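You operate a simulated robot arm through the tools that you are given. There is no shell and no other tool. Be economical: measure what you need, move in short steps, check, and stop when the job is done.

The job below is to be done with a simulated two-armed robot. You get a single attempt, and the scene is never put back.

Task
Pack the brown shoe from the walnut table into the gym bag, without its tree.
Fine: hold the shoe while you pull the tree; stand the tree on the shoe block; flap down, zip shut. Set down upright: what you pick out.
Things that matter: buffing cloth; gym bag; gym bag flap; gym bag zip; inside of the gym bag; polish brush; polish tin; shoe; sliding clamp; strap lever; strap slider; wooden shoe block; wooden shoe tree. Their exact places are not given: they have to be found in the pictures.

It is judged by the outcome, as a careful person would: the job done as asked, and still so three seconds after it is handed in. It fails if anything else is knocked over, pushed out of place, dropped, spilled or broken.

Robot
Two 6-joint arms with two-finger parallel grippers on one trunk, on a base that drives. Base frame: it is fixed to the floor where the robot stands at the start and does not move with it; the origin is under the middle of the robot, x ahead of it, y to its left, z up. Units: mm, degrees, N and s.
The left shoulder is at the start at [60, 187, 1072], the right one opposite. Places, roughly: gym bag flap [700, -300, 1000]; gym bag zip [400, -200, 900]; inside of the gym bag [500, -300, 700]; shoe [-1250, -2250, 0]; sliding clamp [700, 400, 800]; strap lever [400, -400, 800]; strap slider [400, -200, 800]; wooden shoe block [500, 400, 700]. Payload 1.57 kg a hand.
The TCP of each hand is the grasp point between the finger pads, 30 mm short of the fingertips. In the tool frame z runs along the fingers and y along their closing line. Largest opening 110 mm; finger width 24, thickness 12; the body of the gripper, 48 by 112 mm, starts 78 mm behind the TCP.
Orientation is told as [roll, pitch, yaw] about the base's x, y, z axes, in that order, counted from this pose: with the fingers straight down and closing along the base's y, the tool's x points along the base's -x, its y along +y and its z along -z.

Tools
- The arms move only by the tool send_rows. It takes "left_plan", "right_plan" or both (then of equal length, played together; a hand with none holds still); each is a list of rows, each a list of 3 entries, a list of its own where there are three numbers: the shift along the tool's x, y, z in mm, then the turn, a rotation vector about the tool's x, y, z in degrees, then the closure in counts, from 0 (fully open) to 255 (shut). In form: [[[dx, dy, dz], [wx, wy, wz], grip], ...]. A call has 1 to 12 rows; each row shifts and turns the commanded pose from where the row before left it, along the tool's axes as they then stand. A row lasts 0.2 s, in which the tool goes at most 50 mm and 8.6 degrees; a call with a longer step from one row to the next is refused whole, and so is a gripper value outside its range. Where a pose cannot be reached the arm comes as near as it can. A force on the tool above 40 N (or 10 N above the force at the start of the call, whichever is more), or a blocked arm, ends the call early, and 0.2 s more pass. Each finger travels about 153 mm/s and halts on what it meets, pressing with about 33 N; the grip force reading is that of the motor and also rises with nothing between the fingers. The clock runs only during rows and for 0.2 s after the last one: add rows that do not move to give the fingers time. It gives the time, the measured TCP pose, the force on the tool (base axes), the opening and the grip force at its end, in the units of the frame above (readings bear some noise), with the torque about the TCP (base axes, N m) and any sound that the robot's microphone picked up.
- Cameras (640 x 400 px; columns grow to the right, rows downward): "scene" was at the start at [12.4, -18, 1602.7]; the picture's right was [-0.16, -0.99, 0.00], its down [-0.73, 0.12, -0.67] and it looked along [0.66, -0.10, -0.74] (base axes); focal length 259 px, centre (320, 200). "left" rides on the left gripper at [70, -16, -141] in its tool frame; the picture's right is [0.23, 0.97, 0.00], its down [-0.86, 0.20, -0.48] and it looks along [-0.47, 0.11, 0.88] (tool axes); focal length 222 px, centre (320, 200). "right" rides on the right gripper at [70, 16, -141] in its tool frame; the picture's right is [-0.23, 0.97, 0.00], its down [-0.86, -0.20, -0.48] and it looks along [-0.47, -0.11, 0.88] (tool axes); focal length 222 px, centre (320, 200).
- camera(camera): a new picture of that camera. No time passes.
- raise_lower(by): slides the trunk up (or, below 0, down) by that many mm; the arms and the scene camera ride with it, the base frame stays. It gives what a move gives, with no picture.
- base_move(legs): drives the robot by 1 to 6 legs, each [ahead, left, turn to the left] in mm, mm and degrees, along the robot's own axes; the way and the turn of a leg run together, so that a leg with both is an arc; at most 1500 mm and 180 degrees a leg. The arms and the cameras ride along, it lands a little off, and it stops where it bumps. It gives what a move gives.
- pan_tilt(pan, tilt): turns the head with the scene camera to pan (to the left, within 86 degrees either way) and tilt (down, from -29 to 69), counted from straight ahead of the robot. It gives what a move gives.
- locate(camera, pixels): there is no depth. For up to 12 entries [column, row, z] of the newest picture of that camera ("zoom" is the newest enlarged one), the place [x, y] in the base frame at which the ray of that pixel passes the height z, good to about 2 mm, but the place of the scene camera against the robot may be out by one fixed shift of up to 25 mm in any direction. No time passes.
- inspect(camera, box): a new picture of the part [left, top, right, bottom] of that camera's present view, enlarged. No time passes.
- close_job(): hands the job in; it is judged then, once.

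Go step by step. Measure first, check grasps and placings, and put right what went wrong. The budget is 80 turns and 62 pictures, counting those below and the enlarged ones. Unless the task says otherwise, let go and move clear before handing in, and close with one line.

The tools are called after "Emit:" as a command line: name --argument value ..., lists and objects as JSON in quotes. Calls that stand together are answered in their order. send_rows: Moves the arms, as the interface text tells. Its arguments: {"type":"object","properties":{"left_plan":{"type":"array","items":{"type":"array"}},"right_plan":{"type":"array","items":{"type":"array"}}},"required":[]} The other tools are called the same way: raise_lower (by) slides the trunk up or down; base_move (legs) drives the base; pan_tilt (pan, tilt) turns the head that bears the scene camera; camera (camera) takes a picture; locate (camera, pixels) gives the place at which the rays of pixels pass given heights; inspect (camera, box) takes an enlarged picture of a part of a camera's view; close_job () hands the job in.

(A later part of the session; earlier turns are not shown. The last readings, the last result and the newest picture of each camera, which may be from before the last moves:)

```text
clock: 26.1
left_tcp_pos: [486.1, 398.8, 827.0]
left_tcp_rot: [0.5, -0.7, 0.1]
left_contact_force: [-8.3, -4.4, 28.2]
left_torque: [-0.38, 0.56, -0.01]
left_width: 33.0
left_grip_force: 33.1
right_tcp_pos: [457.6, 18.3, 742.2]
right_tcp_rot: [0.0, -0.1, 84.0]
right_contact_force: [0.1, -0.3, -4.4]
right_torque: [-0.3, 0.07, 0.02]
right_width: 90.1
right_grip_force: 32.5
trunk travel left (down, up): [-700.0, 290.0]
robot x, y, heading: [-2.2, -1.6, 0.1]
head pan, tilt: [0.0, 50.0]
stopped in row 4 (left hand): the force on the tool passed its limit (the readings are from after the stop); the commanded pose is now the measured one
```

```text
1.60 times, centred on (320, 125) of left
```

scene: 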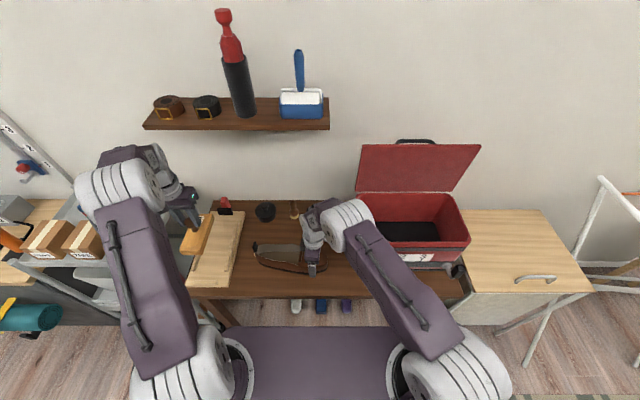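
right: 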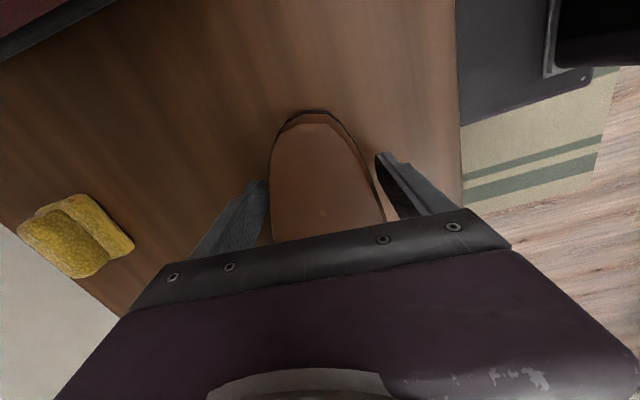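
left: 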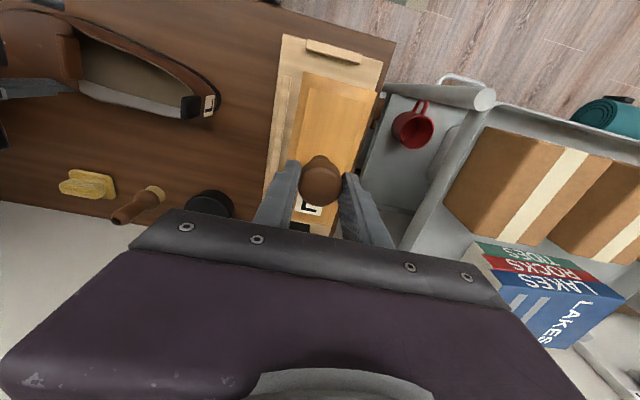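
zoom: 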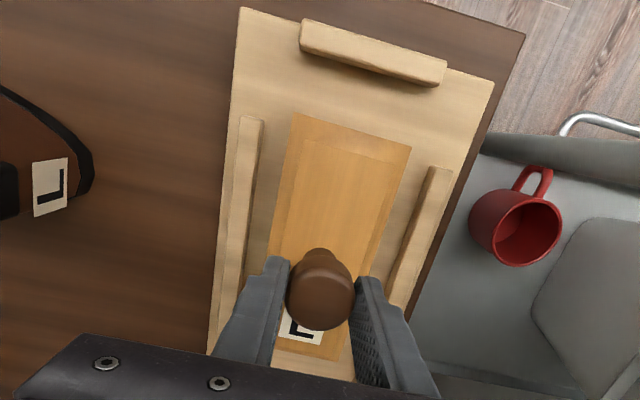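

Both gaps are clear, so it stands on the board. I ease off and open.

Emit:
send_rows --left_plan '[[[0, 0, -1], [0, 0, 0], 255], [[0, 0, 0], [0, 0, 0], 160], [[0, 0, 0], [0, 0, 0], 80], [[0, 0, 0], [0, 0, 0], 0], [[0, 0, 0], [0, 0, 0], 0]]'

Emit:
send_rows --left_plan '[[[0, 0, -20], [0, 0, 0], 0], [[0, 0, -30], [0, 0, 0], 0], [[0, 0, -40], [0, 0, 0], 0], [[0, 0, -40], [0, 0, 0], 0], [[0, 0, 0], [0, 0, 0], 0]]'

Emit:
camera --camera "left"

Emit:
camera --camera "scene"

```text
clock: 27.3
left_tcp_pos: [489.7, 399.9, 824.6]
left_tcp_rot: [0.3, -0.6, 0.1]
left_contact_force: [-0.5, -0.2, 0.4]
left_torque: [0.02, -0.04, -0.02]
left_width: 110.0
left_grip_force: 0.1
right_tcp_pos: [460.6, 20.6, 740.8]
right_tcp_rot: [0.0, -0.1, 84.0]
right_contact_force: [4.5, 2.8, 8.4]
right_torque: [0.26, 0.09, -0.21]
right_width: 89.7
right_grip_force: 33.8
trunk travel left (down, up): [-700.0, 290.0]
robot x, y, heading: [-1.2, 1.4, -0.2]
head pan, tilt: [0.0, 50.0]
```

```text
clock: 28.5
left_tcp_pos: [487.5, 399.7, 954.3]
left_tcp_rot: [0.4, -0.5, 0.1]
left_contact_force: [-0.3, 0.2, -1.0]
left_torque: [0.01, 0.02, 0.0]
left_width: 110.2
left_grip_force: 0.0
right_tcp_pos: [460.0, 20.7, 741.7]
right_tcp_rot: [0.1, 0.1, 84.0]
right_contact_force: [1.3, 1.6, 11.3]
right_torque: [0.25, -0.68, -0.06]
right_width: 89.6
right_grip_force: 33.2
trunk travel left (down, up): [-700.0, 290.0]
robot x, y, heading: [-1.1, 2.6, -0.1]
head pan, tilt: [0.0, 50.0]
```

```text
23 pictures are left
```

left: 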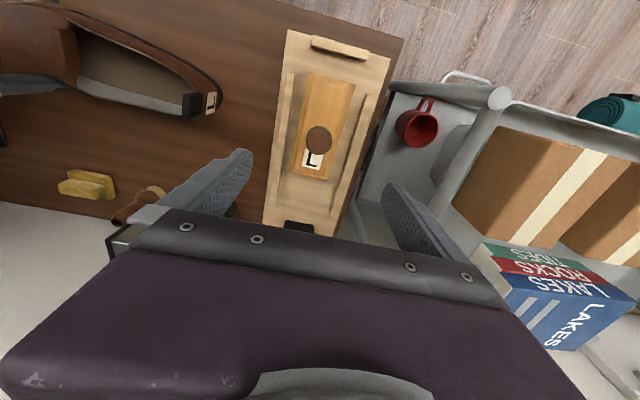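

```text
22 pictures are left
```

scene: 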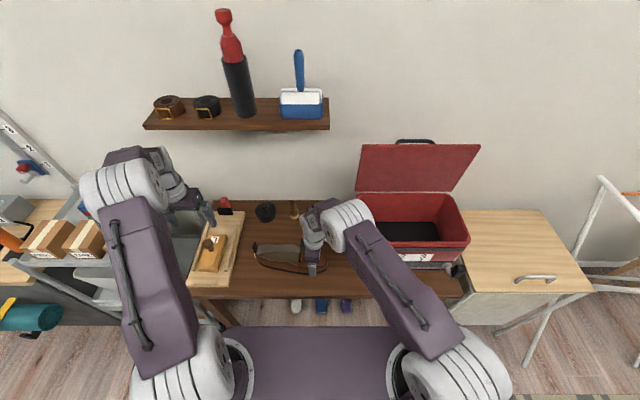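

The tree stands flat between the rails. Now the bag: I measure its rim and zip through the scene camera, using the known board corner to find the camera's shift.

Emit:
inspect --camera "scene" --box '[345, 130, 485, 280]'

Emit:
locate --camera "scene" --pixels '[[228.7, 286.7, 722], [376, 254.4, 850], [376, 254.4, 900], [357, 194.5, 900], [365, 242, 900], [470, 241, 900], [357, 194.5, 870], [365, 242, 870], [470, 241, 870], [451, 194, 900]]'

```text
2.67 times, centred on (415, 205) of scene
```

zoom: 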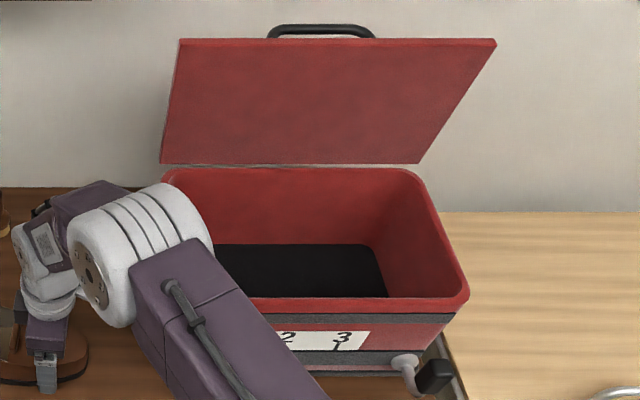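

```text
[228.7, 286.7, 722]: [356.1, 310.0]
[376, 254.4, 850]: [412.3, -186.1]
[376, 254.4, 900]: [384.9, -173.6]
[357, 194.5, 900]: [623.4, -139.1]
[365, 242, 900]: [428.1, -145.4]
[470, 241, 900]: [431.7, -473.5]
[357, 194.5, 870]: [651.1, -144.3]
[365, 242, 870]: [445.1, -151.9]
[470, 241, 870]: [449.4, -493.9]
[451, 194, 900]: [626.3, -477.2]
```

I calibrate the scene camera again with the tree's knob, visible in both the left (319,139) and scene (210,245) views.

Emit:
inspect --camera "scene" --box '[180, 210, 340, 310]'

Emit:
locate --camera "left" --pixels '[[319, 140, 820], [288, 31, 722], [388, 57, 722], [215, 104, 720], [199, 117, 770]]'

```text
4.00 times, centred on (260, 260) of scene
```

zoom: 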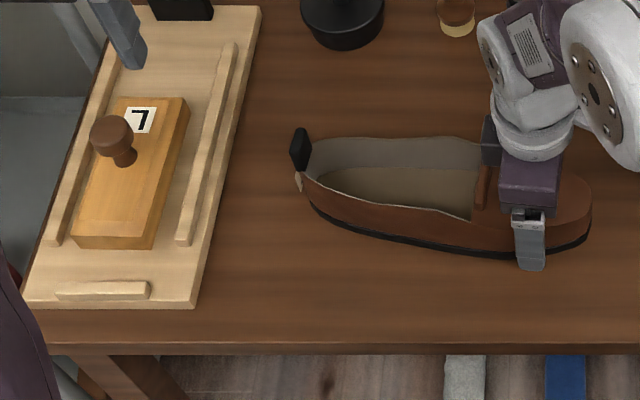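

```text
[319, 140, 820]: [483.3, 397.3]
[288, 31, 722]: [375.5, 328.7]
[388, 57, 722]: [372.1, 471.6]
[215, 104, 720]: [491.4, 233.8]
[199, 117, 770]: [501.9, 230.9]
```

Emit:
locate --camera "zoom" --pixels '[[112, 128, 820], [196, 298, 722], [27, 298, 722], [300, 148, 765]]'

Emit:
locate --camera "scene" --pixels '[[347, 266, 700], [349, 250, 760]]'

```text
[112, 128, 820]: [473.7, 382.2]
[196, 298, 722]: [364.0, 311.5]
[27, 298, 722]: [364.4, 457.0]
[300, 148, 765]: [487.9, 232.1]
```

```text
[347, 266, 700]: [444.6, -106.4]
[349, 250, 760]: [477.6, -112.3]
```

Scene shift is about (+10,+15), so the bag spans roughly x 450–660, y -137 to -478, floor about 300 long, enough for the ~272 shoe. The toe grip is off balance for carrying, so I re-grip the empty shoe near its middle.

Emit:
send_rows --right_plan '[[[0, 0, 0], [0, 0, 0], 150], [[0, 0, 0], [0, 0, 0], 0], [[0, 0, 0], [0, 0, 0], 0], [[0, 0, -10], [0, 0, 0], 0], [[0, 0, -30], [0, 0, 0], 0], [[0, 0, -40], [0, 0, 0], 0], [[0, 0, -10], [0, 0, 0], 0], [[-24, -1.5, 0], [0, 0, 0], 0], [[-24, -1.5, 0], [0, 0, 0], 0], [[-25, -1.4, 0], [0, 0, 0], 0], [[0, 0, 0], [0, 0, 0], 0]]'

Emit:
camera --camera "right"

```text
clock: 30.9
left_tcp_pos: [489.3, 399.0, 952.4]
left_tcp_rot: [0.2, -0.5, 0.2]
left_contact_force: [0.3, -0.1, 0.7]
left_torque: [-0.03, 0.03, 0.0]
left_width: 109.8
left_grip_force: 0.0
right_tcp_pos: [473.4, 93.7, 830.7]
right_tcp_rot: [0.2, 0.2, 84.0]
right_contact_force: [-0.1, -0.2, 0.3]
right_torque: [0.0, 0.01, -0.01]
right_width: 110.0
right_grip_force: 0.1
trunk travel left (down, up): [-700.0, 290.0]
robot x, y, heading: [0.6, 0.3, 0.2]
head pan, tilt: [0.0, 50.0]
```

```text
19 pictures are left
```

right: 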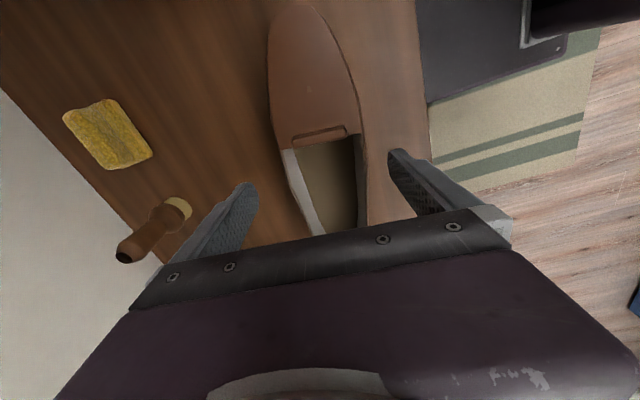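

The open shoe lies between the fingers; I measure its edges for centring.

Emit:
locate --camera "right" --pixels '[[295, 5, 710], [266, 70, 720], [355, 85, 712], [280, 145, 755], [362, 155, 755], [302, 218, 765], [366, 210, 765], [275, 140, 712], [368, 200, 712]]'

```text
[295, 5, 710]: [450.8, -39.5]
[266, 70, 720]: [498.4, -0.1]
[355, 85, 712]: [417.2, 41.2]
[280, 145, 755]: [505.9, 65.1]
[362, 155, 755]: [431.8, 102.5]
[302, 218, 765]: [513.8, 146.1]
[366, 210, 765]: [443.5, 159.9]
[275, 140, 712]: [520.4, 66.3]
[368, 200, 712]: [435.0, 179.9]
```

Centre at y≈93 is x≈470; I shift 3 mm, lower and grip.

Emit:
send_rows --right_plan '[[[0, 3, 15], [0, 0, 1.5], 0], [[0, 0, 20], [0, 0, 0], 0], [[0, 0, 20], [0, 0, 0], 0], [[0, 0, 15], [0, 0, 0], 0], [[0, 0, 10], [0, 0, 0], 0], [[0, 0, 3], [0, 0, 0], 0], [[0, 0, 0], [0, 0, 0], 60], [[0, 0, 0], [0, 0, 0], 255], [[0, 0, 0], [0, 0, 0], 255], [[0, 0, 0], [0, 0, 0], 255]]'

Emit:
send_rows --right_plan '[[[0, 0, -5], [0, 0, 0], 255], [[0, 0, -10], [0, 0, 0], 255], [[0, 0, -10], [0, 0, 0], 255], [[0, 0, -10], [0, 0, 0], 255], [[0, 0, 0], [0, 0, 0], 255]]'

Emit:
inspect --camera "scene" --box '[220, 190, 380, 290]'

```text
clock: 33.1
left_tcp_pos: [488.7, 399.2, 952.6]
left_tcp_rot: [0.3, -0.5, 0.0]
left_contact_force: [-0.4, -0.3, 0.0]
left_torque: [-0.01, 0.01, -0.03]
left_width: 109.7
left_grip_force: 0.1
right_tcp_pos: [469.3, 92.9, 747.4]
right_tcp_rot: [0.2, 0.1, 82.5]
right_contact_force: [0.0, 0.0, -0.4]
right_torque: [-0.16, -0.01, -0.05]
right_width: 88.1
right_grip_force: 33.0
trunk travel left (down, up): [-700.0, 290.0]
robot x, y, heading: [-0.9, 0.4, -0.1]
head pan, tilt: [0.0, 50.0]
```

```text
clock: 34.3
left_tcp_pos: [488.6, 398.5, 952.5]
left_tcp_rot: [0.3, -0.5, 0.1]
left_contact_force: [-0.4, 0.8, 0.4]
left_torque: [0.0, -0.01, -0.02]
left_width: 109.9
left_grip_force: 0.0
right_tcp_pos: [471.1, 93.9, 783.9]
right_tcp_rot: [0.0, 0.2, 82.5]
right_contact_force: [0.3, 0.4, -4.8]
right_torque: [-0.03, 0.0, -0.02]
right_width: 88.0
right_grip_force: 33.1
trunk travel left (down, up): [-700.0, 290.0]
robot x, y, heading: [1.2, 2.6, -0.3]
head pan, tilt: [0.0, 50.0]
```

```text
4.00 times, centred on (300, 240) of scene
```

zoom: 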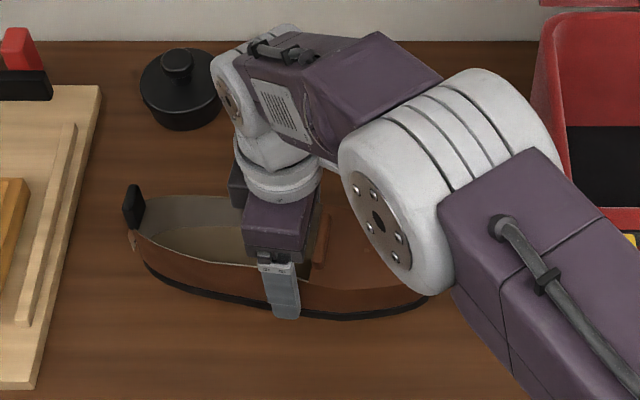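

The shoe is held level (4.8 N, 88 mm). I raise it over the rim, square it to the bag and carry it above.

Emit:
send_rows --right_plan '[[[0, 0, -30], [0, 0, 0], 255], [[0, 0, -40], [0, 0, 0], 255], [[0, 0, -40], [0, 0, 0], 255], [[0, 0, -40], [0, 0, 0], 255], [[0, 0, -40], [0, 0, 0], 255], [[0, 0, 0], [0, 0, -3.7], 255], [[0, 0, 0], [0, 0, -3.8], 255]]'

Emit:
send_rows --right_plan '[[[25, -5, 0], [0, 0, 0], 255], [[40, -7, 0], [0, 0, 0], 255], [[40, -8, 0], [0, 0, 0], 255], [[40, -8, 0], [0, 0, 0], 255], [[40, -8, 0], [0, 0, 0], 255], [[40, -8, 0], [0, 0, 0], 255], [[40, -8, 0], [0, 0, 0], 255], [[40, -8, 0], [0, 0, 0], 255], [[40, -8, 0], [0, 0, 0], 255], [[40, -8, 0], [0, 0, 0], 255], [[24, -8, 0], [0, 0, 0], 255], [[0, 0, 0], [0, 0, 0], 255]]'

Emit:
camera --camera "right"

Emit:
inspect --camera "scene" --box '[330, 130, 490, 280]'

```text
clock: 35.9
left_tcp_pos: [487.8, 399.3, 952.3]
left_tcp_rot: [0.3, -0.5, 0.1]
left_contact_force: [-0.2, 0.2, 0.0]
left_torque: [0.01, -0.02, -0.01]
left_width: 110.1
left_grip_force: 0.1
right_tcp_pos: [468.8, 92.8, 975.2]
right_tcp_rot: [0.1, 0.2, 89.9]
right_contact_force: [0.0, -0.1, -3.9]
right_torque: [-0.03, 0.02, 0.0]
right_width: 87.9
right_grip_force: 32.7
trunk travel left (down, up): [-700.0, 290.0]
robot x, y, heading: [1.2, 1.1, -0.1]
head pan, tilt: [0.0, 50.0]
```

```text
clock: 38.5
left_tcp_pos: [490.0, 398.5, 951.6]
left_tcp_rot: [0.4, -0.5, 0.0]
left_contact_force: [0.8, -0.3, -1.0]
left_torque: [-0.01, 0.0, -0.03]
left_width: 110.1
left_grip_force: 0.0
right_tcp_pos: [552.4, -314.2, 973.8]
right_tcp_rot: [0.2, 0.1, 90.0]
right_contact_force: [-0.5, -0.1, -4.6]
right_torque: [-0.03, 0.03, -0.01]
right_width: 88.0
right_grip_force: 33.0
trunk travel left (down, up): [-700.0, 290.0]
robot x, y, heading: [-2.3, -2.8, 0.0]
head pan, tilt: [0.0, 50.0]
```

```text
17 pictures are left
```

right: 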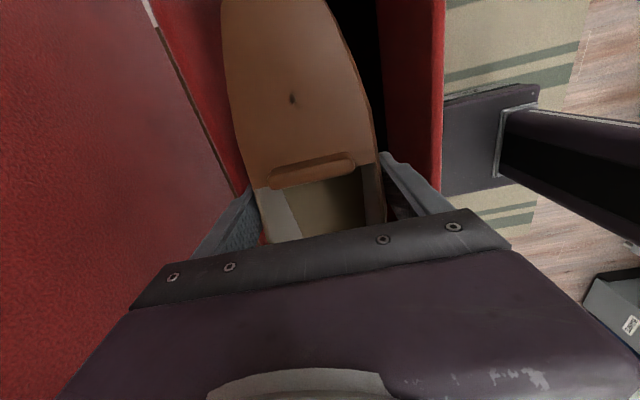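

```text
2.67 times, centred on (410, 205) of scene
```

zoom: 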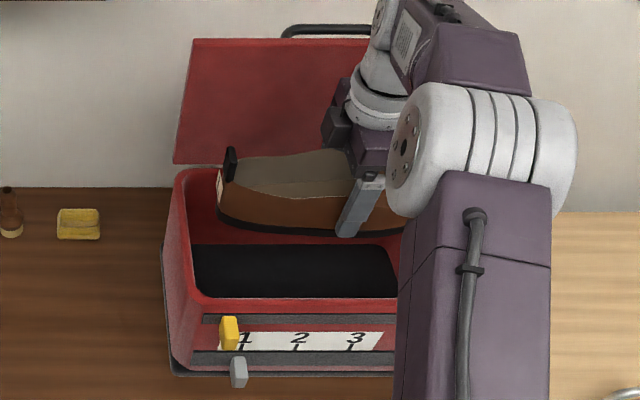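

The shoe hangs over the bag; right view shows near rim (col ~443/385) and far rim (line through (200,110)). I measure them and the shoe's centring.

Emit:
locate --camera "right" --pixels '[[443, 100, 875], [441, 170, 875], [382, 20, 875], [200, 110, 875], [170, 50, 875], [228, 110, 930], [366, 110, 930], [388, 130, 875]]'

Emit:
locate --camera "zoom" --pixels '[[222, 225, 925], [232, 160, 990], [190, 290, 875], [213, 295, 875], [185, 180, 875]]'

```text
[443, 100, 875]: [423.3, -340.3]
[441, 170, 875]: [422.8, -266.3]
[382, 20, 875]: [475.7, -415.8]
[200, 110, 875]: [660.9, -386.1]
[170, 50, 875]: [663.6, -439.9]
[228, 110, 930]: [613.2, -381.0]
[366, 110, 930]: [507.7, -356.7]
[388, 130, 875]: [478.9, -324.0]
```

```text
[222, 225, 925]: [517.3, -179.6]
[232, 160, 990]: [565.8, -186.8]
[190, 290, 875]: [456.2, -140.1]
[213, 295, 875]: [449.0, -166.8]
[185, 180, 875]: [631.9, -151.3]
```

Rim works out near z≈900 with the opening centred about (541,-295). I shift the shoe 11 mm each way and lower it in, gently at the end.

Emit:
send_rows --right_plan '[[[-11, 11, 0], [0, 0, 0], 255], [[0, 0, 15], [0, 0, 0], 255], [[0, 0, 20], [0, 0, 0], 255], [[0, 0, 20], [0, 0, 0], 255], [[0, 0, 20], [0, 0, 0], 255], [[0, 0, 0], [0, 0, 0], 255]]'

Emit:
inspect --camera "scene" --box '[330, 130, 490, 280]'

Emit:
camera --camera "right"

```text
clock: 39.9
left_tcp_pos: [489.0, 401.0, 953.6]
left_tcp_rot: [0.3, -0.5, 0.1]
left_contact_force: [0.3, -0.3, 0.0]
left_torque: [-0.02, 0.0, 0.03]
left_width: 110.0
left_grip_force: 0.0
right_tcp_pos: [542.2, -304.6, 898.8]
right_tcp_rot: [0.1, 0.1, 90.0]
right_contact_force: [0.5, 0.2, -3.4]
right_torque: [-0.05, -0.02, 0.01]
right_width: 88.1
right_grip_force: 32.8
trunk travel left (down, up): [-700.0, 290.0]
robot x, y, heading: [0.7, -0.8, 0.2]
head pan, tilt: [0.0, 50.0]
```

```text
2.67 times, centred on (410, 205) of scene
```

zoom: 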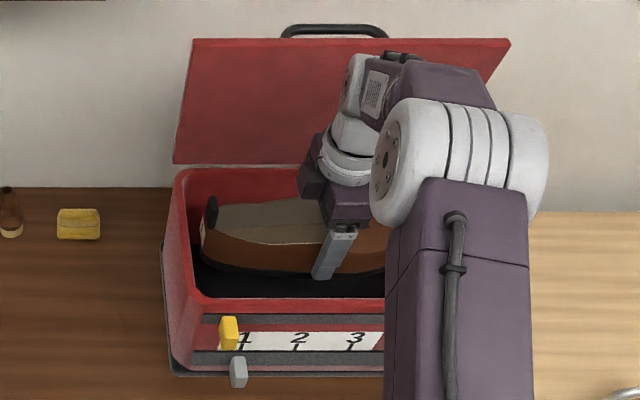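

```text
14 pictures are left
```

right: 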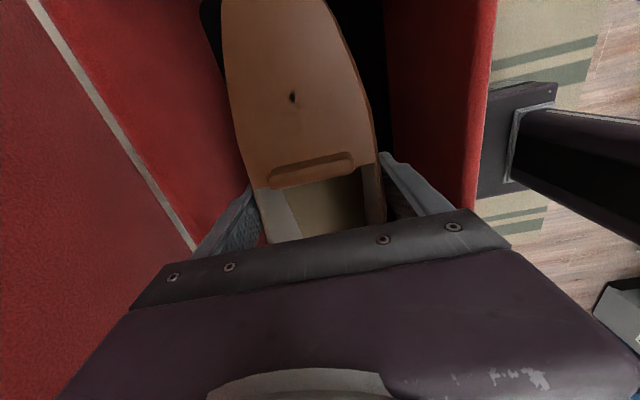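

The shoe is centred in the opening with margin on all sides. I continue lowering, slower near the floor.

Emit:
send_rows --right_plan '[[[0, 0, 15], [0, 0, 0], 255], [[0, 0, 15], [0, 0, 0], 255], [[0, 0, 15], [0, 0, 0], 255], [[0, 0, 15], [0, 0, 0], 255], [[0, 0, 15], [0, 0, 0], 255], [[0, 0, 10], [0, 0, 0], 255], [[0, 0, 10], [0, 0, 0], 255], [[0, 0, 8], [0, 0, 0], 255], [[0, 0, 8], [0, 0, 0], 255], [[0, 0, 8], [0, 0, 0], 255], [[0, 0, 6], [0, 0, 0], 255], [[0, 0, 0], [0, 0, 0], 255]]'

```text
clock: 42.5
left_tcp_pos: [489.8, 399.4, 952.1]
left_tcp_rot: [0.3, -0.5, 0.2]
left_contact_force: [-0.6, -0.3, 0.3]
left_torque: [0.05, 0.0, 0.05]
left_width: 109.9
left_grip_force: 0.0
right_tcp_pos: [542.3, -304.6, 772.2]
right_tcp_rot: [0.1, -0.1, 90.0]
right_contact_force: [0.1, -0.7, -3.9]
right_torque: [-0.02, 0.0, -0.01]
right_width: 87.9
right_grip_force: 33.3
trunk travel left (down, up): [-700.0, 290.0]
robot x, y, heading: [3.1, 1.9, 0.1]
head pan, tilt: [0.0, 50.0]
```

No contact yet at z 772 and the load is unchanged. I go on in small steps until the floor takes the shoe.

Emit:
send_rows --right_plan '[[[0, 0, 4], [0, 0, 0], 255], [[0, 0, 4], [0, 0, 0], 255], [[0, 0, 3], [0, 0, 0], 255], [[0, 0, 3], [0, 0, 0], 255], [[0, 0, 0], [0, 0, 0], 255]]'

```text
clock: 43.7
left_tcp_pos: [486.5, 400.3, 953.3]
left_tcp_rot: [0.2, -0.7, 0.1]
left_contact_force: [0.6, 0.8, 0.8]
left_torque: [-0.01, -0.01, 0.02]
left_width: 109.8
left_grip_force: 0.1
right_tcp_pos: [542.9, -304.7, 761.7]
right_tcp_rot: [-0.2, 0.2, 90.1]
right_contact_force: [2.4, -5.4, 20.3]
right_torque: [0.71, 0.95, 0.36]
right_width: 88.1
right_grip_force: 32.9
trunk travel left (down, up): [-700.0, 290.0]
robot x, y, heading: [-0.9, 0.2, -0.2]
head pan, tilt: [0.0, 50.0]
```

The floor (or something) pushes back with 20 N at z 762; I look before letting go.

Emit:
camera --camera "right"

Emit:
inspect --camera "scene" --box '[330, 130, 490, 280]'

```text
13 pictures are left
```

right: 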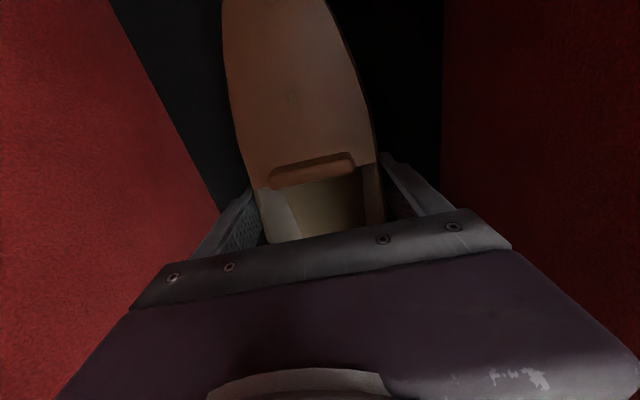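

```text
2.67 times, centred on (410, 205) of scene
```

zoom: 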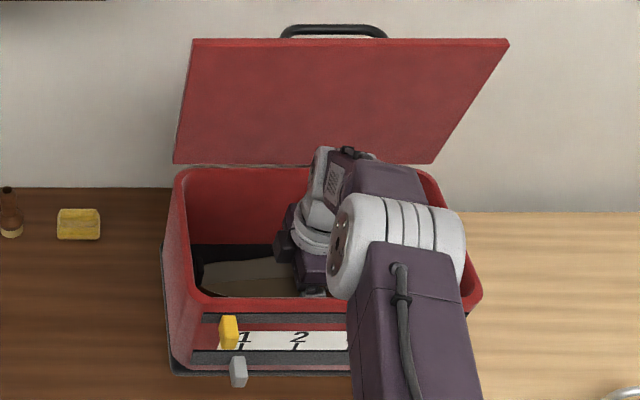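

The shoe rests on the bag floor with space around it. I ease off, open, and rise straight out.

Emit:
send_rows --right_plan '[[[0, 0, -1.5], [0, 0, 0], 255], [[0, 0, 0], [0, 0, 0], 150], [[0, 0, 0], [0, 0, 0], 0], [[0, 0, 0], [0, 0, 0], 0], [[0, 0, 0], [0, 0, 0], 0], [[0, 0, -5], [0, 0, 0], 0], [[0, 0, -10], [0, 0, 0], 0], [[0, 0, -20], [0, 0, 0], 0], [[0, 0, -30], [0, 0, 0], 0], [[0, 0, -30], [0, 0, 0], 0], [[0, 0, -40], [0, 0, 0], 0], [[0, 0, -40], [0, 0, 0], 0]]'

Emit:
send_rows --right_plan '[[[0, 0, -40], [0, 0, 0], 0], [[0, 0, -40], [0, 0, 0], 0], [[0, 0, -40], [0, 0, 0], 0], [[0, 0, -40], [0, 0, 0], 0], [[0, 30, -40], [0, 0, 0], 0], [[0, 40, 0], [0, 0, 0], 0], [[0, 40, 0], [0, 0, 0], 0], [[0, 40, 0], [0, 0, 0], 0], [[0, 0, 0], [0, 0, 0], 0]]'

Emit:
camera --camera "scene"

```text
clock: 46.3
left_tcp_pos: [488.2, 400.1, 953.3]
left_tcp_rot: [0.4, -0.5, 0.0]
left_contact_force: [0.2, 0.2, 0.3]
left_torque: [-0.02, -0.04, -0.01]
left_width: 110.1
left_grip_force: 0.0
right_tcp_pos: [543.8, -304.8, 937.3]
right_tcp_rot: [0.1, 0.1, 90.0]
right_contact_force: [-0.2, 0.8, -0.3]
right_torque: [-0.03, -0.02, -0.01]
right_width: 110.3
right_grip_force: 0.0
trunk travel left (down, up): [-700.0, 290.0]
robot x, y, heading: [-1.2, 0.1, -0.0]
head pan, tilt: [0.0, 50.0]
```

```text
clock: 48.3
left_tcp_pos: [489.4, 398.1, 952.8]
left_tcp_rot: [0.3, -0.4, 0.1]
left_contact_force: [-0.5, 0.6, -0.3]
left_torque: [0.0, 0.02, 0.01]
left_width: 110.1
left_grip_force: 0.0
right_tcp_pos: [394.8, -303.7, 1136.6]
right_tcp_rot: [0.1, 0.0, 90.0]
right_contact_force: [-0.3, 0.0, 0.1]
right_torque: [0.0, 0.02, 0.01]
right_width: 110.0
right_grip_force: 0.1
trunk travel left (down, up): [-700.0, 290.0]
robot x, y, heading: [-0.3, -1.0, 0.2]
head pan, tilt: [0.0, 50.0]
```

```text
11 pictures are left
```

scene: 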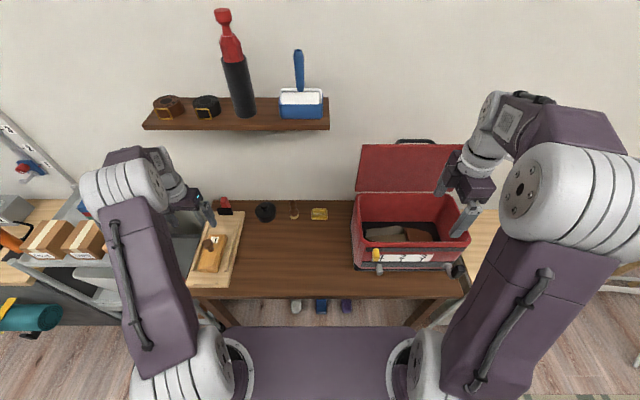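

The shoe is in the bag. The flap stands nearly upright, top edge about (655, y, 1110) with its handle in the middle; I raise the trunk and bring the right hand above the flap's right part to straddle it.

Emit:
raise_lower --by 150

Emit:
send_rows --right_plan '[[[14, -40, 5], [0, 0, 0], 0], [[14, -41, 10], [0, 0, 0], 0], [[14, -41, 15], [0, 0, 0], 80], [[14, -41, 20], [0, 0, 0], 140], [[14, -41, 20], [0, 0, 0], 140], [[16, -41, 20], [0, 0, 0], 140], [[0, 0, 0], [0, 0, 0], 140]]'

Emit:
camera --camera "right"

```text
clock: 50.1
left_tcp_pos: [488.6, 398.6, 1102.3]
left_tcp_rot: [0.4, -0.5, 0.2]
left_contact_force: [0.1, -1.0, -0.4]
left_torque: [0.0, -0.03, -0.01]
left_width: 110.1
left_grip_force: 0.1
right_tcp_pos: [394.9, -304.2, 1287.4]
right_tcp_rot: [0.1, 0.1, 90.0]
right_contact_force: [0.3, 0.5, 0.6]
right_torque: [0.0, -0.02, -0.02]
right_width: 110.1
right_grip_force: 0.0
trunk travel left (down, up): [-850.0, 140.0]
robot x, y, heading: [-2.9, 2.8, 0.3]
head pan, tilt: [0.0, 50.0]
```

```text
clock: 51.7
left_tcp_pos: [488.7, 399.3, 1102.8]
left_tcp_rot: [0.3, -0.5, 0.0]
left_contact_force: [0.1, 1.3, 0.6]
left_torque: [0.0, -0.02, 0.01]
left_width: 110.0
left_grip_force: 0.1
right_tcp_pos: [558.1, -359.4, 1199.5]
right_tcp_rot: [0.1, 0.1, 90.0]
right_contact_force: [-0.9, -0.3, 1.0]
right_torque: [0.03, -0.03, 0.01]
right_width: 49.8
right_grip_force: 0.0
right hand out of reach, approached as far as the arm can: row 4, 5, 6
trunk travel left (down, up): [-850.0, 140.0]
robot x, y, heading: [-2.5, -1.0, -0.3]
head pan, tilt: [0.0, 50.0]
```

```text
10 pictures are left
```

right: 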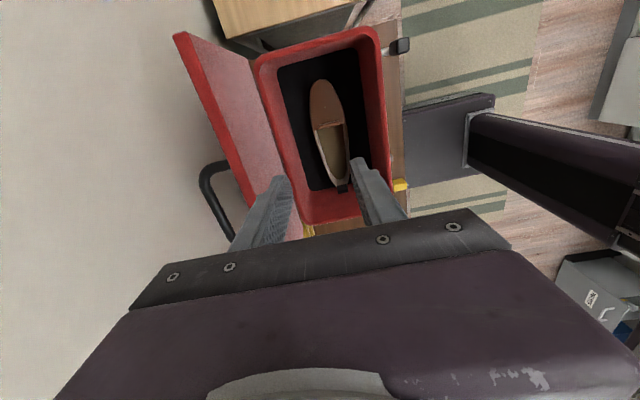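

The hand cannot reach that far pointing down, but the view nicely shows the shoe inside the bag and the flap edge (178,38)-(250,215). I measure the edge; next I will tilt the hand forward to reach it.

Emit:
locate --camera "right" --pixels '[[178, 38, 1100], [178, 38, 1130], [215, 128, 1100], [215, 128, 1130], [200, 180, 1120], [375, 100, 900], [262, 100, 900], [398, 186, 855], [400, 46, 830]]'

Emit:
inspect --camera "scene" --box '[330, 150, 510, 300]'

```text
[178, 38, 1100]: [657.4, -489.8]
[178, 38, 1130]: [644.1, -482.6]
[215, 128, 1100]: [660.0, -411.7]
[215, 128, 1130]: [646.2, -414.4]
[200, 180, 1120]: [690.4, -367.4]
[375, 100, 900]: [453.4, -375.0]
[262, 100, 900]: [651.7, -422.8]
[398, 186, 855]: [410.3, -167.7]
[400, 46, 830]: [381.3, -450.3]
```

```text
2.67 times, centred on (420, 225) of scene
```

zoom: 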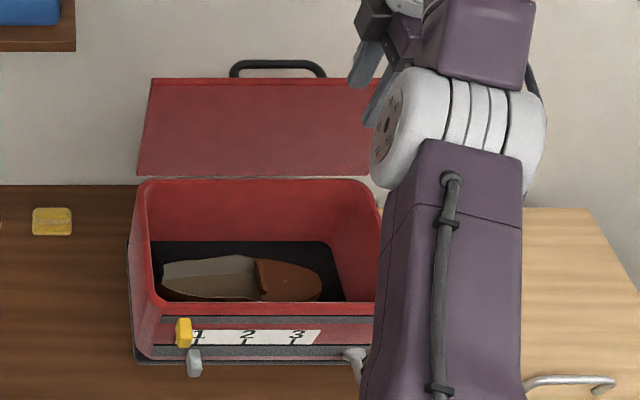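

Emit:
locate --camera "zoom" --pixels '[[150, 80, 1100], [150, 80, 1130], [360, 80, 1100], [230, 70, 1110], [327, 70, 1110], [183, 330, 855], [136, 175, 900]]'

```text
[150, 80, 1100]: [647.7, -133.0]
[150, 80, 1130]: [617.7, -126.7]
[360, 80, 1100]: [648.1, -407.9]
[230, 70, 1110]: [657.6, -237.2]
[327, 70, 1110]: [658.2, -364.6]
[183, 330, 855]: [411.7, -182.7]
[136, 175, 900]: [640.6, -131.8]
```

Top edge is at about (656, y, 1098), handle spans y -222 to -350. I tilt the right hand 45° forward, opened to 60 mm, and bring it just above the edge at y=-400.

Emit:
send_rows --right_plan '[[[0, 0, 0], [7.5, 0, 0], 110], [[0, 0, 0], [7.5, 0, 0], 110], [[0, 0, 0], [7.5, 0, 0], 110], [[0, 0, 0], [7.5, 0, 0], 110], [[0, 0, 0], [7.5, 0, 0], 110], [[0, 0, 0], [7.5, 0, 0], 110], [[0, 0, 0], [0, 0, 0], 110]]'

```text
clock: 53.3
left_tcp_pos: [489.9, 400.1, 1101.9]
left_tcp_rot: [0.3, -0.4, 0.1]
left_contact_force: [0.3, -0.6, -0.6]
left_torque: [-0.04, 0.0, 0.0]
left_width: 109.7
left_grip_force: 0.2
right_tcp_pos: [583.9, -364.0, 1229.3]
right_tcp_rot: [-43.8, 0.1, 89.7]
right_contact_force: [-0.6, -0.1, -0.3]
right_torque: [0.01, -0.02, 0.0]
right_width: 62.7
right_grip_force: 0.1
right hand out of reach, approached as far as the arm can: row 6
trunk travel left (down, up): [-850.0, 140.0]
robot x, y, heading: [-0.0, -0.2, 0.2]
head pan, tilt: [0.0, 50.0]
```

The hand ended at (584,-364,1229), tilt 44°, with the last row flagged. I send a still row to see whether it settles.

Emit:
send_rows --right_plan '[[[0, 0, 0], [0, 0, 0], 110], [[0, 0, 0], [0, 0, 0], 110]]'

```text
clock: 53.9
left_tcp_pos: [489.5, 399.2, 1102.2]
left_tcp_rot: [0.3, -0.5, 0.2]
left_contact_force: [-0.8, 0.0, 0.0]
left_torque: [0.04, 0.0, -0.01]
left_width: 109.9
left_grip_force: 0.1
right_tcp_pos: [583.4, -363.7, 1229.1]
right_tcp_rot: [-43.7, 0.0, 89.8]
right_contact_force: [-0.1, 0.8, -0.2]
right_torque: [0.0, -0.04, -0.01]
right_width: 62.5
right_grip_force: 0.0
trunk travel left (down, up): [-850.0, 140.0]
robot x, y, heading: [2.5, 1.0, 0.1]
head pan, tilt: [0.0, 50.0]
```

Emit:
send_rows --right_plan '[[[12, 2.3, 29.8], [0, 0, 0], 110], [[12, 2.3, 29.8], [0, 0, 0], 110], [[12, 2.4, 29.7], [0, 0, 0], 110], [[0, 0, 0], [0, 0, 0], 110]]'

```text
clock: 54.9
left_tcp_pos: [490.0, 399.3, 1102.1]
left_tcp_rot: [0.3, -0.5, 0.2]
left_contact_force: [-0.3, 0.5, 0.1]
left_torque: [-0.01, 0.0, -0.01]
left_width: 110.3
left_grip_force: 0.0
right_tcp_pos: [649.4, -401.5, 1164.9]
right_tcp_rot: [-44.9, 0.1, 90.0]
right_contact_force: [-0.2, -0.2, 1.0]
right_torque: [-0.01, 0.01, -0.03]
right_width: 62.2
right_grip_force: 0.0
right hand out of reach, approached as far as the arm can: row 1
trunk travel left (down, up): [-850.0, 140.0]
robot x, y, heading: [-1.0, 4.0, 0.1]
head pan, tilt: [0.0, 50.0]
```

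Reached above the edge. I lower it to straddle the flap top.

Emit:
send_rows --right_plan '[[[0, 11, 5], [0, 0, 0], 110], [[0, 12, 10], [0, 0, 0], 110], [[0, 12, 11], [0, 0, 0], 110], [[0, 12, 11], [0, 0, 0], 110], [[0, 11.7, 10.4], [0, 0, 0], 110], [[0, 0, 0], [0, 0, 0], 110]]'

Emit:
camera --camera "scene"

```text
clock: 56.3
left_tcp_pos: [488.7, 399.4, 1102.9]
left_tcp_rot: [0.4, -0.5, 0.0]
left_contact_force: [0.0, -0.2, 0.7]
left_torque: [-0.02, 0.04, -0.01]
left_width: 109.9
left_grip_force: 0.0
right_tcp_pos: [667.0, -409.8, 1105.4]
right_tcp_rot: [-44.7, 0.0, 90.0]
right_contact_force: [0.0, 0.3, 0.7]
right_torque: [0.03, 0.0, -0.01]
right_width: 62.5
right_grip_force: 0.1
right hand out of reach, approached as far as the arm can: row 2, 3, 4, 5
trunk travel left (down, up): [-850.0, 140.0]
robot x, y, heading: [1.5, -0.6, -0.1]
head pan, tilt: [0.0, 50.0]
```

```text
8 pictures are left
```

scene: 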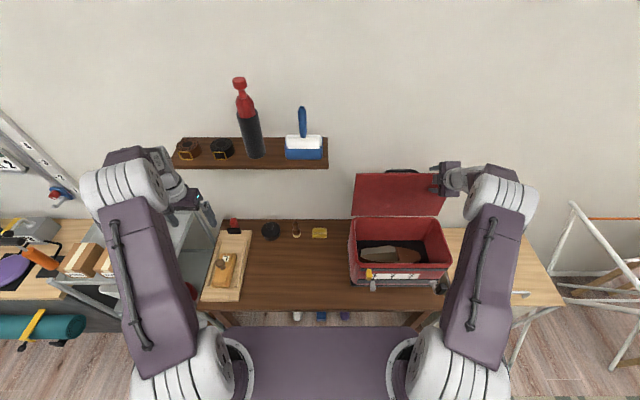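

The arm drifted to (667,-410,1105) at its limit; I zoom to see how the fingers sit at the flap edge.

Emit:
inspect --camera "scene" --box '[390, 145, 490, 215]'

```text
5.71 times, centred on (440, 180) of scene
```

zoom: 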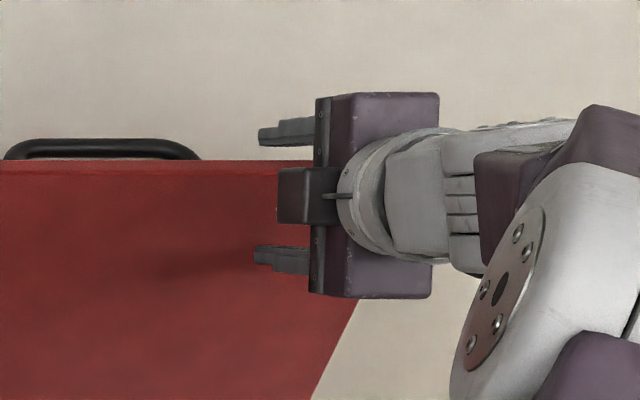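

The fingers straddle the edge: one in front of the red face (280,258), one above/behind (285,130). I draw it forward along the hinge's arc.

Emit:
send_rows --right_plan '[[[0, 20.2, -18.7], [0, 0, 0], 110], [[0, 20.2, -18.7], [0, 0, 0], 110], [[0, 23.7, -12.4], [0, 0, 0], 110], [[0, 23.7, -12.4], [0, 0, 0], 110], [[0, 0, 0], [0, 0, 0], 110]]'

Emit:
camera --camera "scene"

```text
clock: 57.5
left_tcp_pos: [489.2, 398.9, 1102.3]
left_tcp_rot: [0.3, -0.5, 0.1]
left_contact_force: [1.0, -0.3, -0.5]
left_torque: [-0.01, 0.0, 0.03]
left_width: 109.9
left_grip_force: 0.1
right_tcp_pos: [652.7, -434.1, 1115.5]
right_tcp_rot: [-44.4, -0.2, 90.0]
right_contact_force: [-0.2, -0.1, 0.6]
right_torque: [0.0, -0.02, -0.01]
right_width: 62.4
right_grip_force: 0.1
right hand out of reach, approached as far as the arm can: row 1, 2, 3, 4
trunk travel left (down, up): [-850.0, 140.0]
robot x, y, heading: [1.4, -0.1, 0.1]
head pan, tilt: [0.0, 50.0]
```

```text
6 pictures are left
```

scene: 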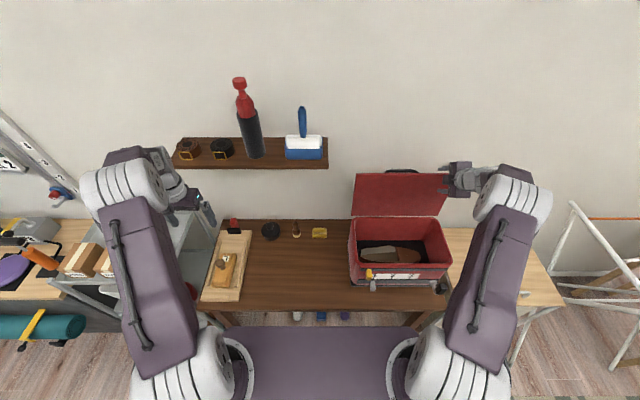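

Pulling is blocked by the arm's inner reach, so I will use base and trunk for the pull. First 12 mm back and 45 mm down so the rear finger hooks behind the edge.

Emit:
base_move --legs '[[-12, 0, 0]]'

Emit:
raise_lower --by -45

Emit:
base_move --legs '[[-50, 0, 0]]'

Emit:
inspect --camera "scene" --box '[340, 130, 500, 300]'

```text
clock: 58.2
left_tcp_pos: [479.7, 398.8, 1100.5]
left_tcp_rot: [0.4, -0.3, 0.1]
left_contact_force: [0.8, 0.8, -0.3]
left_torque: [0.0, 0.03, 0.0]
left_width: 109.8
left_grip_force: 0.0
right_tcp_pos: [644.3, -433.0, 1112.9]
right_tcp_rot: [-44.2, -0.1, 89.9]
right_contact_force: [0.1, -0.4, 0.1]
right_torque: [-0.03, 0.0, -0.03]
right_width: 62.7
right_grip_force: 0.2
trunk travel left (down, up): [-850.0, 140.0]
robot x, y, heading: [-9.7, -3.5, -0.0]
head pan, tilt: [0.0, 50.0]
```

```text
clock: 58.9
left_tcp_pos: [474.5, 402.9, 1068.2]
left_tcp_rot: [0.1, -0.6, 0.2]
left_contact_force: [0.4, 0.9, 0.9]
left_torque: [-0.01, 0.0, 0.02]
left_width: 109.9
left_grip_force: 0.0
right_tcp_pos: [644.6, -432.0, 1098.6]
right_tcp_rot: [-46.1, 0.6, 89.6]
right_contact_force: [3.7, 4.8, 27.0]
right_torque: [0.17, -0.95, 0.06]
right_width: 81.8
right_grip_force: 10.9
trunk travel left (down, up): [-816.0, 174.0]
robot x, y, heading: [-11.9, 0.5, 0.0]
head pan, tilt: [0.0, 50.0]
stopped: the force on the tool passed its limit (the readings are from after the stop); the commanded pose is now the measured one
```

```text
clock: 59.7
left_tcp_pos: [462.2, 400.0, 1068.0]
left_tcp_rot: [0.2, -0.3, 0.2]
left_contact_force: [0.3, -0.7, -0.7]
left_torque: [0.0, 0.0, 0.01]
left_width: 110.2
left_grip_force: 0.1
right_tcp_pos: [634.6, -436.3, 1097.2]
right_tcp_rot: [-46.2, 0.5, 89.4]
right_contact_force: [0.6, 0.7, -0.7]
right_torque: [-0.03, 0.01, -0.02]
right_width: 63.3
right_grip_force: 0.2
trunk travel left (down, up): [-816.0, 174.0]
robot x, y, heading: [-30.7, 2.1, 0.1]
head pan, tilt: [0.0, 50.0]
stopped in leg 1: the force on the tool passed its limit (the readings are from after the stop); the commanded pose is now the measured one
```

```text
2.35 times, centred on (420, 215) of scene
```

zoom: 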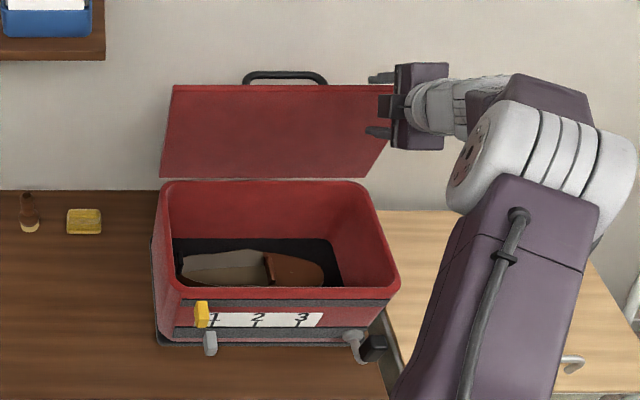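

The rear finger landed on the edge, then slipped off; the flap is unchanged. I lift, open fully, shift the whole robot 45 mm left and slightly forward, for a better straddle.

Emit:
raise_lower --by 50

Emit:
base_move --legs '[[8, 45, 0]]'

Emit:
send_rows --left_plan '[[[0, 0, -40], [0, 0, 0], 0], [[0, 0, -40], [0, 0, 0], 0], [[0, 0, 0], [0, 0, 0], 0]]' --right_plan '[[[0, 0, 0], [0, 0, 0], 0], [[0, 0, 0], [0, 0, 0], 0], [[0, 0, 0], [0, 0, 0], 0]]'

```text
clock: 60.6
left_tcp_pos: [459.9, 398.7, 1118.6]
left_tcp_rot: [0.3, -0.6, 0.1]
left_contact_force: [0.4, -0.2, -0.5]
left_torque: [-0.03, 0.03, -0.02]
left_width: 110.0
left_grip_force: 0.0
right_tcp_pos: [632.6, -438.8, 1148.2]
right_tcp_rot: [-46.4, 0.6, 89.4]
right_contact_force: [0.1, 0.2, 0.2]
right_torque: [0.0, -0.01, -0.01]
right_width: 62.2
right_grip_force: 0.0
trunk travel left (down, up): [-866.0, 124.0]
robot x, y, heading: [-25.2, 1.5, -0.1]
head pan, tilt: [0.0, 50.0]
```

```text
clock: 61.5
left_tcp_pos: [468.1, 434.2, 1123.0]
left_tcp_rot: [0.6, -0.6, 0.0]
left_contact_force: [-0.2, -1.1, 0.7]
left_torque: [0.07, -0.04, 0.02]
left_width: 110.0
left_grip_force: 0.0
right_tcp_pos: [639.1, -403.2, 1146.8]
right_tcp_rot: [-46.3, 0.0, 89.3]
right_contact_force: [0.1, -1.1, 0.2]
right_torque: [0.06, -0.01, 0.05]
right_width: 62.7
right_grip_force: 0.1
trunk travel left (down, up): [-866.0, 124.0]
robot x, y, heading: [-24.2, 39.8, -0.0]
head pan, tilt: [0.0, 50.0]
```

```text
clock: 62.3
left_tcp_pos: [468.3, 441.5, 1197.6]
left_tcp_rot: [0.1, -0.6, 0.0]
left_contact_force: [0.2, 0.3, -0.3]
left_torque: [0.0, 0.01, 0.0]
left_width: 109.9
left_grip_force: 0.1
right_tcp_pos: [641.1, -393.6, 1148.2]
right_tcp_rot: [-46.2, 0.6, 89.3]
right_contact_force: [-0.1, 0.1, 0.2]
right_torque: [-0.01, 0.02, 0.01]
right_width: 109.9
right_grip_force: 0.1
trunk travel left (down, up): [-866.0, 124.0]
robot x, y, heading: [-18.1, 44.9, 0.1]
head pan, tilt: [0.0, 50.0]
```

The hand is at (641,-394,1148), fully open. I check with its own camera where the flap edge lies between the fingers.

Emit:
camera --camera "right"

```text
4 pictures are left
```

right: 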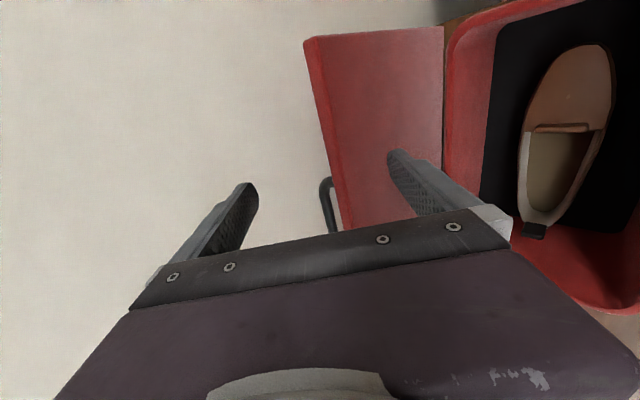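

The flap edge (305,40)-(345,225) lies between the open fingers. I locate it, then lower.

Emit:
locate --camera "right" --pixels '[[306, 40, 1095], [320, 120, 1095], [333, 175, 1095], [320, 40, 1095], [442, 30, 900], [322, 180, 1110]]'

Emit:
raise_lower --by -85

```text
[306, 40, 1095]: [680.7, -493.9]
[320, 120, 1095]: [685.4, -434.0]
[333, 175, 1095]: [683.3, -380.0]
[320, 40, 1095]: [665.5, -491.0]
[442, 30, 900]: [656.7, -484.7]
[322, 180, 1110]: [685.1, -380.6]
```

```text
clock: 63.5
left_tcp_pos: [466.7, 441.0, 1112.9]
left_tcp_rot: [0.3, -0.5, 0.1]
left_contact_force: [-1.0, -0.9, 0.9]
left_torque: [-0.01, 0.03, 0.03]
left_width: 110.1
left_grip_force: 0.1
right_tcp_pos: [640.0, -394.5, 1064.6]
right_tcp_rot: [-46.3, 0.6, 89.2]
right_contact_force: [0.0, -0.3, -0.6]
right_torque: [0.0, 0.01, 0.0]
right_width: 110.0
right_grip_force: 0.0
trunk travel left (down, up): [-781.0, 209.0]
robot x, y, heading: [-21.5, 44.8, -0.1]
head pan, tilt: [0.0, 50.0]
```

Free straddle: rear fingertip is about 15 mm below the top edge behind it. I lower 12 more and pull back with the base in steps.

Emit:
raise_lower --by -12

Emit:
base_move --legs '[[-65, 0, 0]]'

```text
clock: 64.1
left_tcp_pos: [468.3, 441.2, 1099.9]
left_tcp_rot: [0.3, -0.6, 0.0]
left_contact_force: [-0.5, 0.2, 0.4]
left_torque: [0.01, 0.03, -0.02]
left_width: 110.0
left_grip_force: 0.0
right_tcp_pos: [638.4, -394.1, 1051.0]
right_tcp_rot: [-46.2, 0.7, 89.3]
right_contact_force: [0.3, 0.3, 1.9]
right_torque: [0.01, 0.22, 0.04]
right_width: 110.1
right_grip_force: 0.0
trunk travel left (down, up): [-769.0, 221.0]
robot x, y, heading: [-21.6, 43.2, -0.1]
head pan, tilt: [0.0, 50.0]
```

```text
clock: 65.1
left_tcp_pos: [408.3, 441.8, 1098.7]
left_tcp_rot: [0.2, -0.4, 0.0]
left_contact_force: [0.3, 0.2, -0.5]
left_torque: [0.02, 0.04, 0.01]
left_width: 110.1
left_grip_force: 0.0
right_tcp_pos: [578.5, -395.8, 1048.9]
right_tcp_rot: [-46.0, 0.6, 89.3]
right_contact_force: [-0.4, -0.3, -0.3]
right_torque: [0.0, -0.01, 0.01]
right_width: 110.1
right_grip_force: 0.0
trunk travel left (down, up): [-769.0, 221.0]
robot x, y, heading: [-86.1, 43.8, -0.2]
head pan, tilt: [0.0, 50.0]
```

No resistance so far; I pull 50 mm more and look.

Emit:
base_move --legs '[[-50, 0, 0]]'

Emit:
camera --camera "scene"

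```text
clock: 66.0
left_tcp_pos: [359.2, 441.6, 1097.4]
left_tcp_rot: [0.2, -0.3, -0.1]
left_contact_force: [0.0, -0.2, -0.8]
left_torque: [0.01, 0.03, 0.03]
left_width: 109.9
left_grip_force: 0.1
right_tcp_pos: [529.8, -395.4, 1046.6]
right_tcp_rot: [-45.9, 0.4, 89.2]
right_contact_force: [0.6, 0.1, -0.6]
right_torque: [-0.03, 0.04, -0.01]
right_width: 109.9
right_grip_force: 0.2
trunk travel left (down, up): [-769.0, 221.0]
robot x, y, heading: [-135.7, 45.9, -0.1]
head pan, tilt: [0.0, 50.0]
```

```text
3 pictures are left
```

scene: 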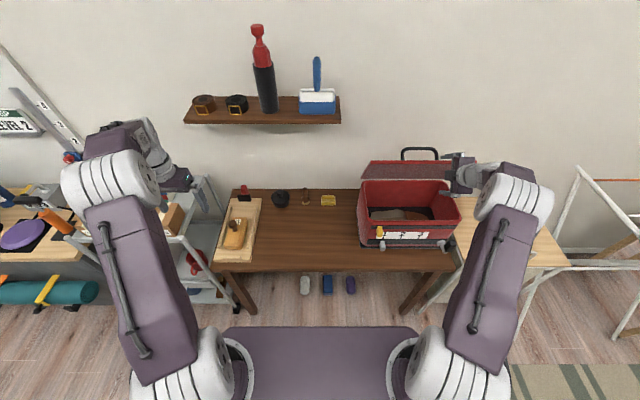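

The flap is following: its top edge sits at row ~160, about 25° forward. I continue the arc with base back and trunk down.

Emit:
base_move --legs '[[-30, 0, 0]]'

Emit:
raise_lower --by -40

Emit:
base_move --legs '[[-35, 0, 0]]'

Emit:
raise_lower --by -30

```text
clock: 66.9
left_tcp_pos: [328.4, 440.0, 1097.2]
left_tcp_rot: [0.3, -0.3, 0.0]
left_contact_force: [0.4, 0.2, -0.7]
left_torque: [0.03, 0.06, -0.04]
left_width: 109.9
left_grip_force: 0.1
right_tcp_pos: [499.7, -395.3, 1049.6]
right_tcp_rot: [-46.0, 0.4, 89.3]
right_contact_force: [-0.9, -0.3, 0.2]
right_torque: [0.02, 0.03, 0.0]
right_width: 109.9
right_grip_force: 0.0
trunk travel left (down, up): [-769.0, 221.0]
robot x, y, heading: [-165.0, 41.8, -0.0]
head pan, tilt: [0.0, 50.0]
```

```text
clock: 67.7
left_tcp_pos: [322.9, 440.0, 1059.5]
left_tcp_rot: [0.3, -0.6, -0.1]
left_contact_force: [-0.1, -0.1, 0.3]
left_torque: [-0.01, -0.02, 0.0]
left_width: 110.0
left_grip_force: 0.0
right_tcp_pos: [493.6, -395.2, 1010.5]
right_tcp_rot: [-46.3, 0.5, 89.1]
right_contact_force: [0.3, 0.0, 0.5]
right_torque: [-0.02, 0.0, 0.0]
right_width: 109.8
right_grip_force: 0.1
trunk travel left (down, up): [-729.0, 261.0]
robot x, y, heading: [-163.6, 48.1, -0.1]
head pan, tilt: [0.0, 50.0]
```

```text
clock: 68.6
left_tcp_pos: [293.2, 439.1, 1058.4]
left_tcp_rot: [0.4, -0.2, -0.1]
left_contact_force: [0.3, 0.9, -0.2]
left_torque: [-0.01, 0.0, -0.03]
left_width: 109.9
left_grip_force: 0.0
right_tcp_pos: [463.5, -394.3, 1006.4]
right_tcp_rot: [-45.9, 0.5, 89.3]
right_contact_force: [1.2, 0.3, 0.2]
right_torque: [-0.01, 0.01, 0.0]
right_width: 109.9
right_grip_force: 0.1
trunk travel left (down, up): [-729.0, 261.0]
robot x, y, heading: [-198.8, 43.9, -0.2]
head pan, tilt: [0.0, 50.0]
```

```text
clock: 69.3
left_tcp_pos: [288.6, 440.0, 1031.5]
left_tcp_rot: [0.3, -0.7, -0.1]
left_contact_force: [-0.2, -0.2, 0.3]
left_torque: [0.03, -0.01, 0.01]
left_width: 110.2
left_grip_force: 0.1
right_tcp_pos: [460.0, -394.7, 980.7]
right_tcp_rot: [-46.3, 0.6, 89.3]
right_contact_force: [-0.7, 0.6, 0.2]
right_torque: [0.02, 0.01, 0.03]
right_width: 110.0
right_grip_force: 0.1
trunk travel left (down, up): [-699.0, 291.0]
robot x, y, heading: [-200.9, 46.1, -0.0]
head pan, tilt: [0.0, 50.0]
```

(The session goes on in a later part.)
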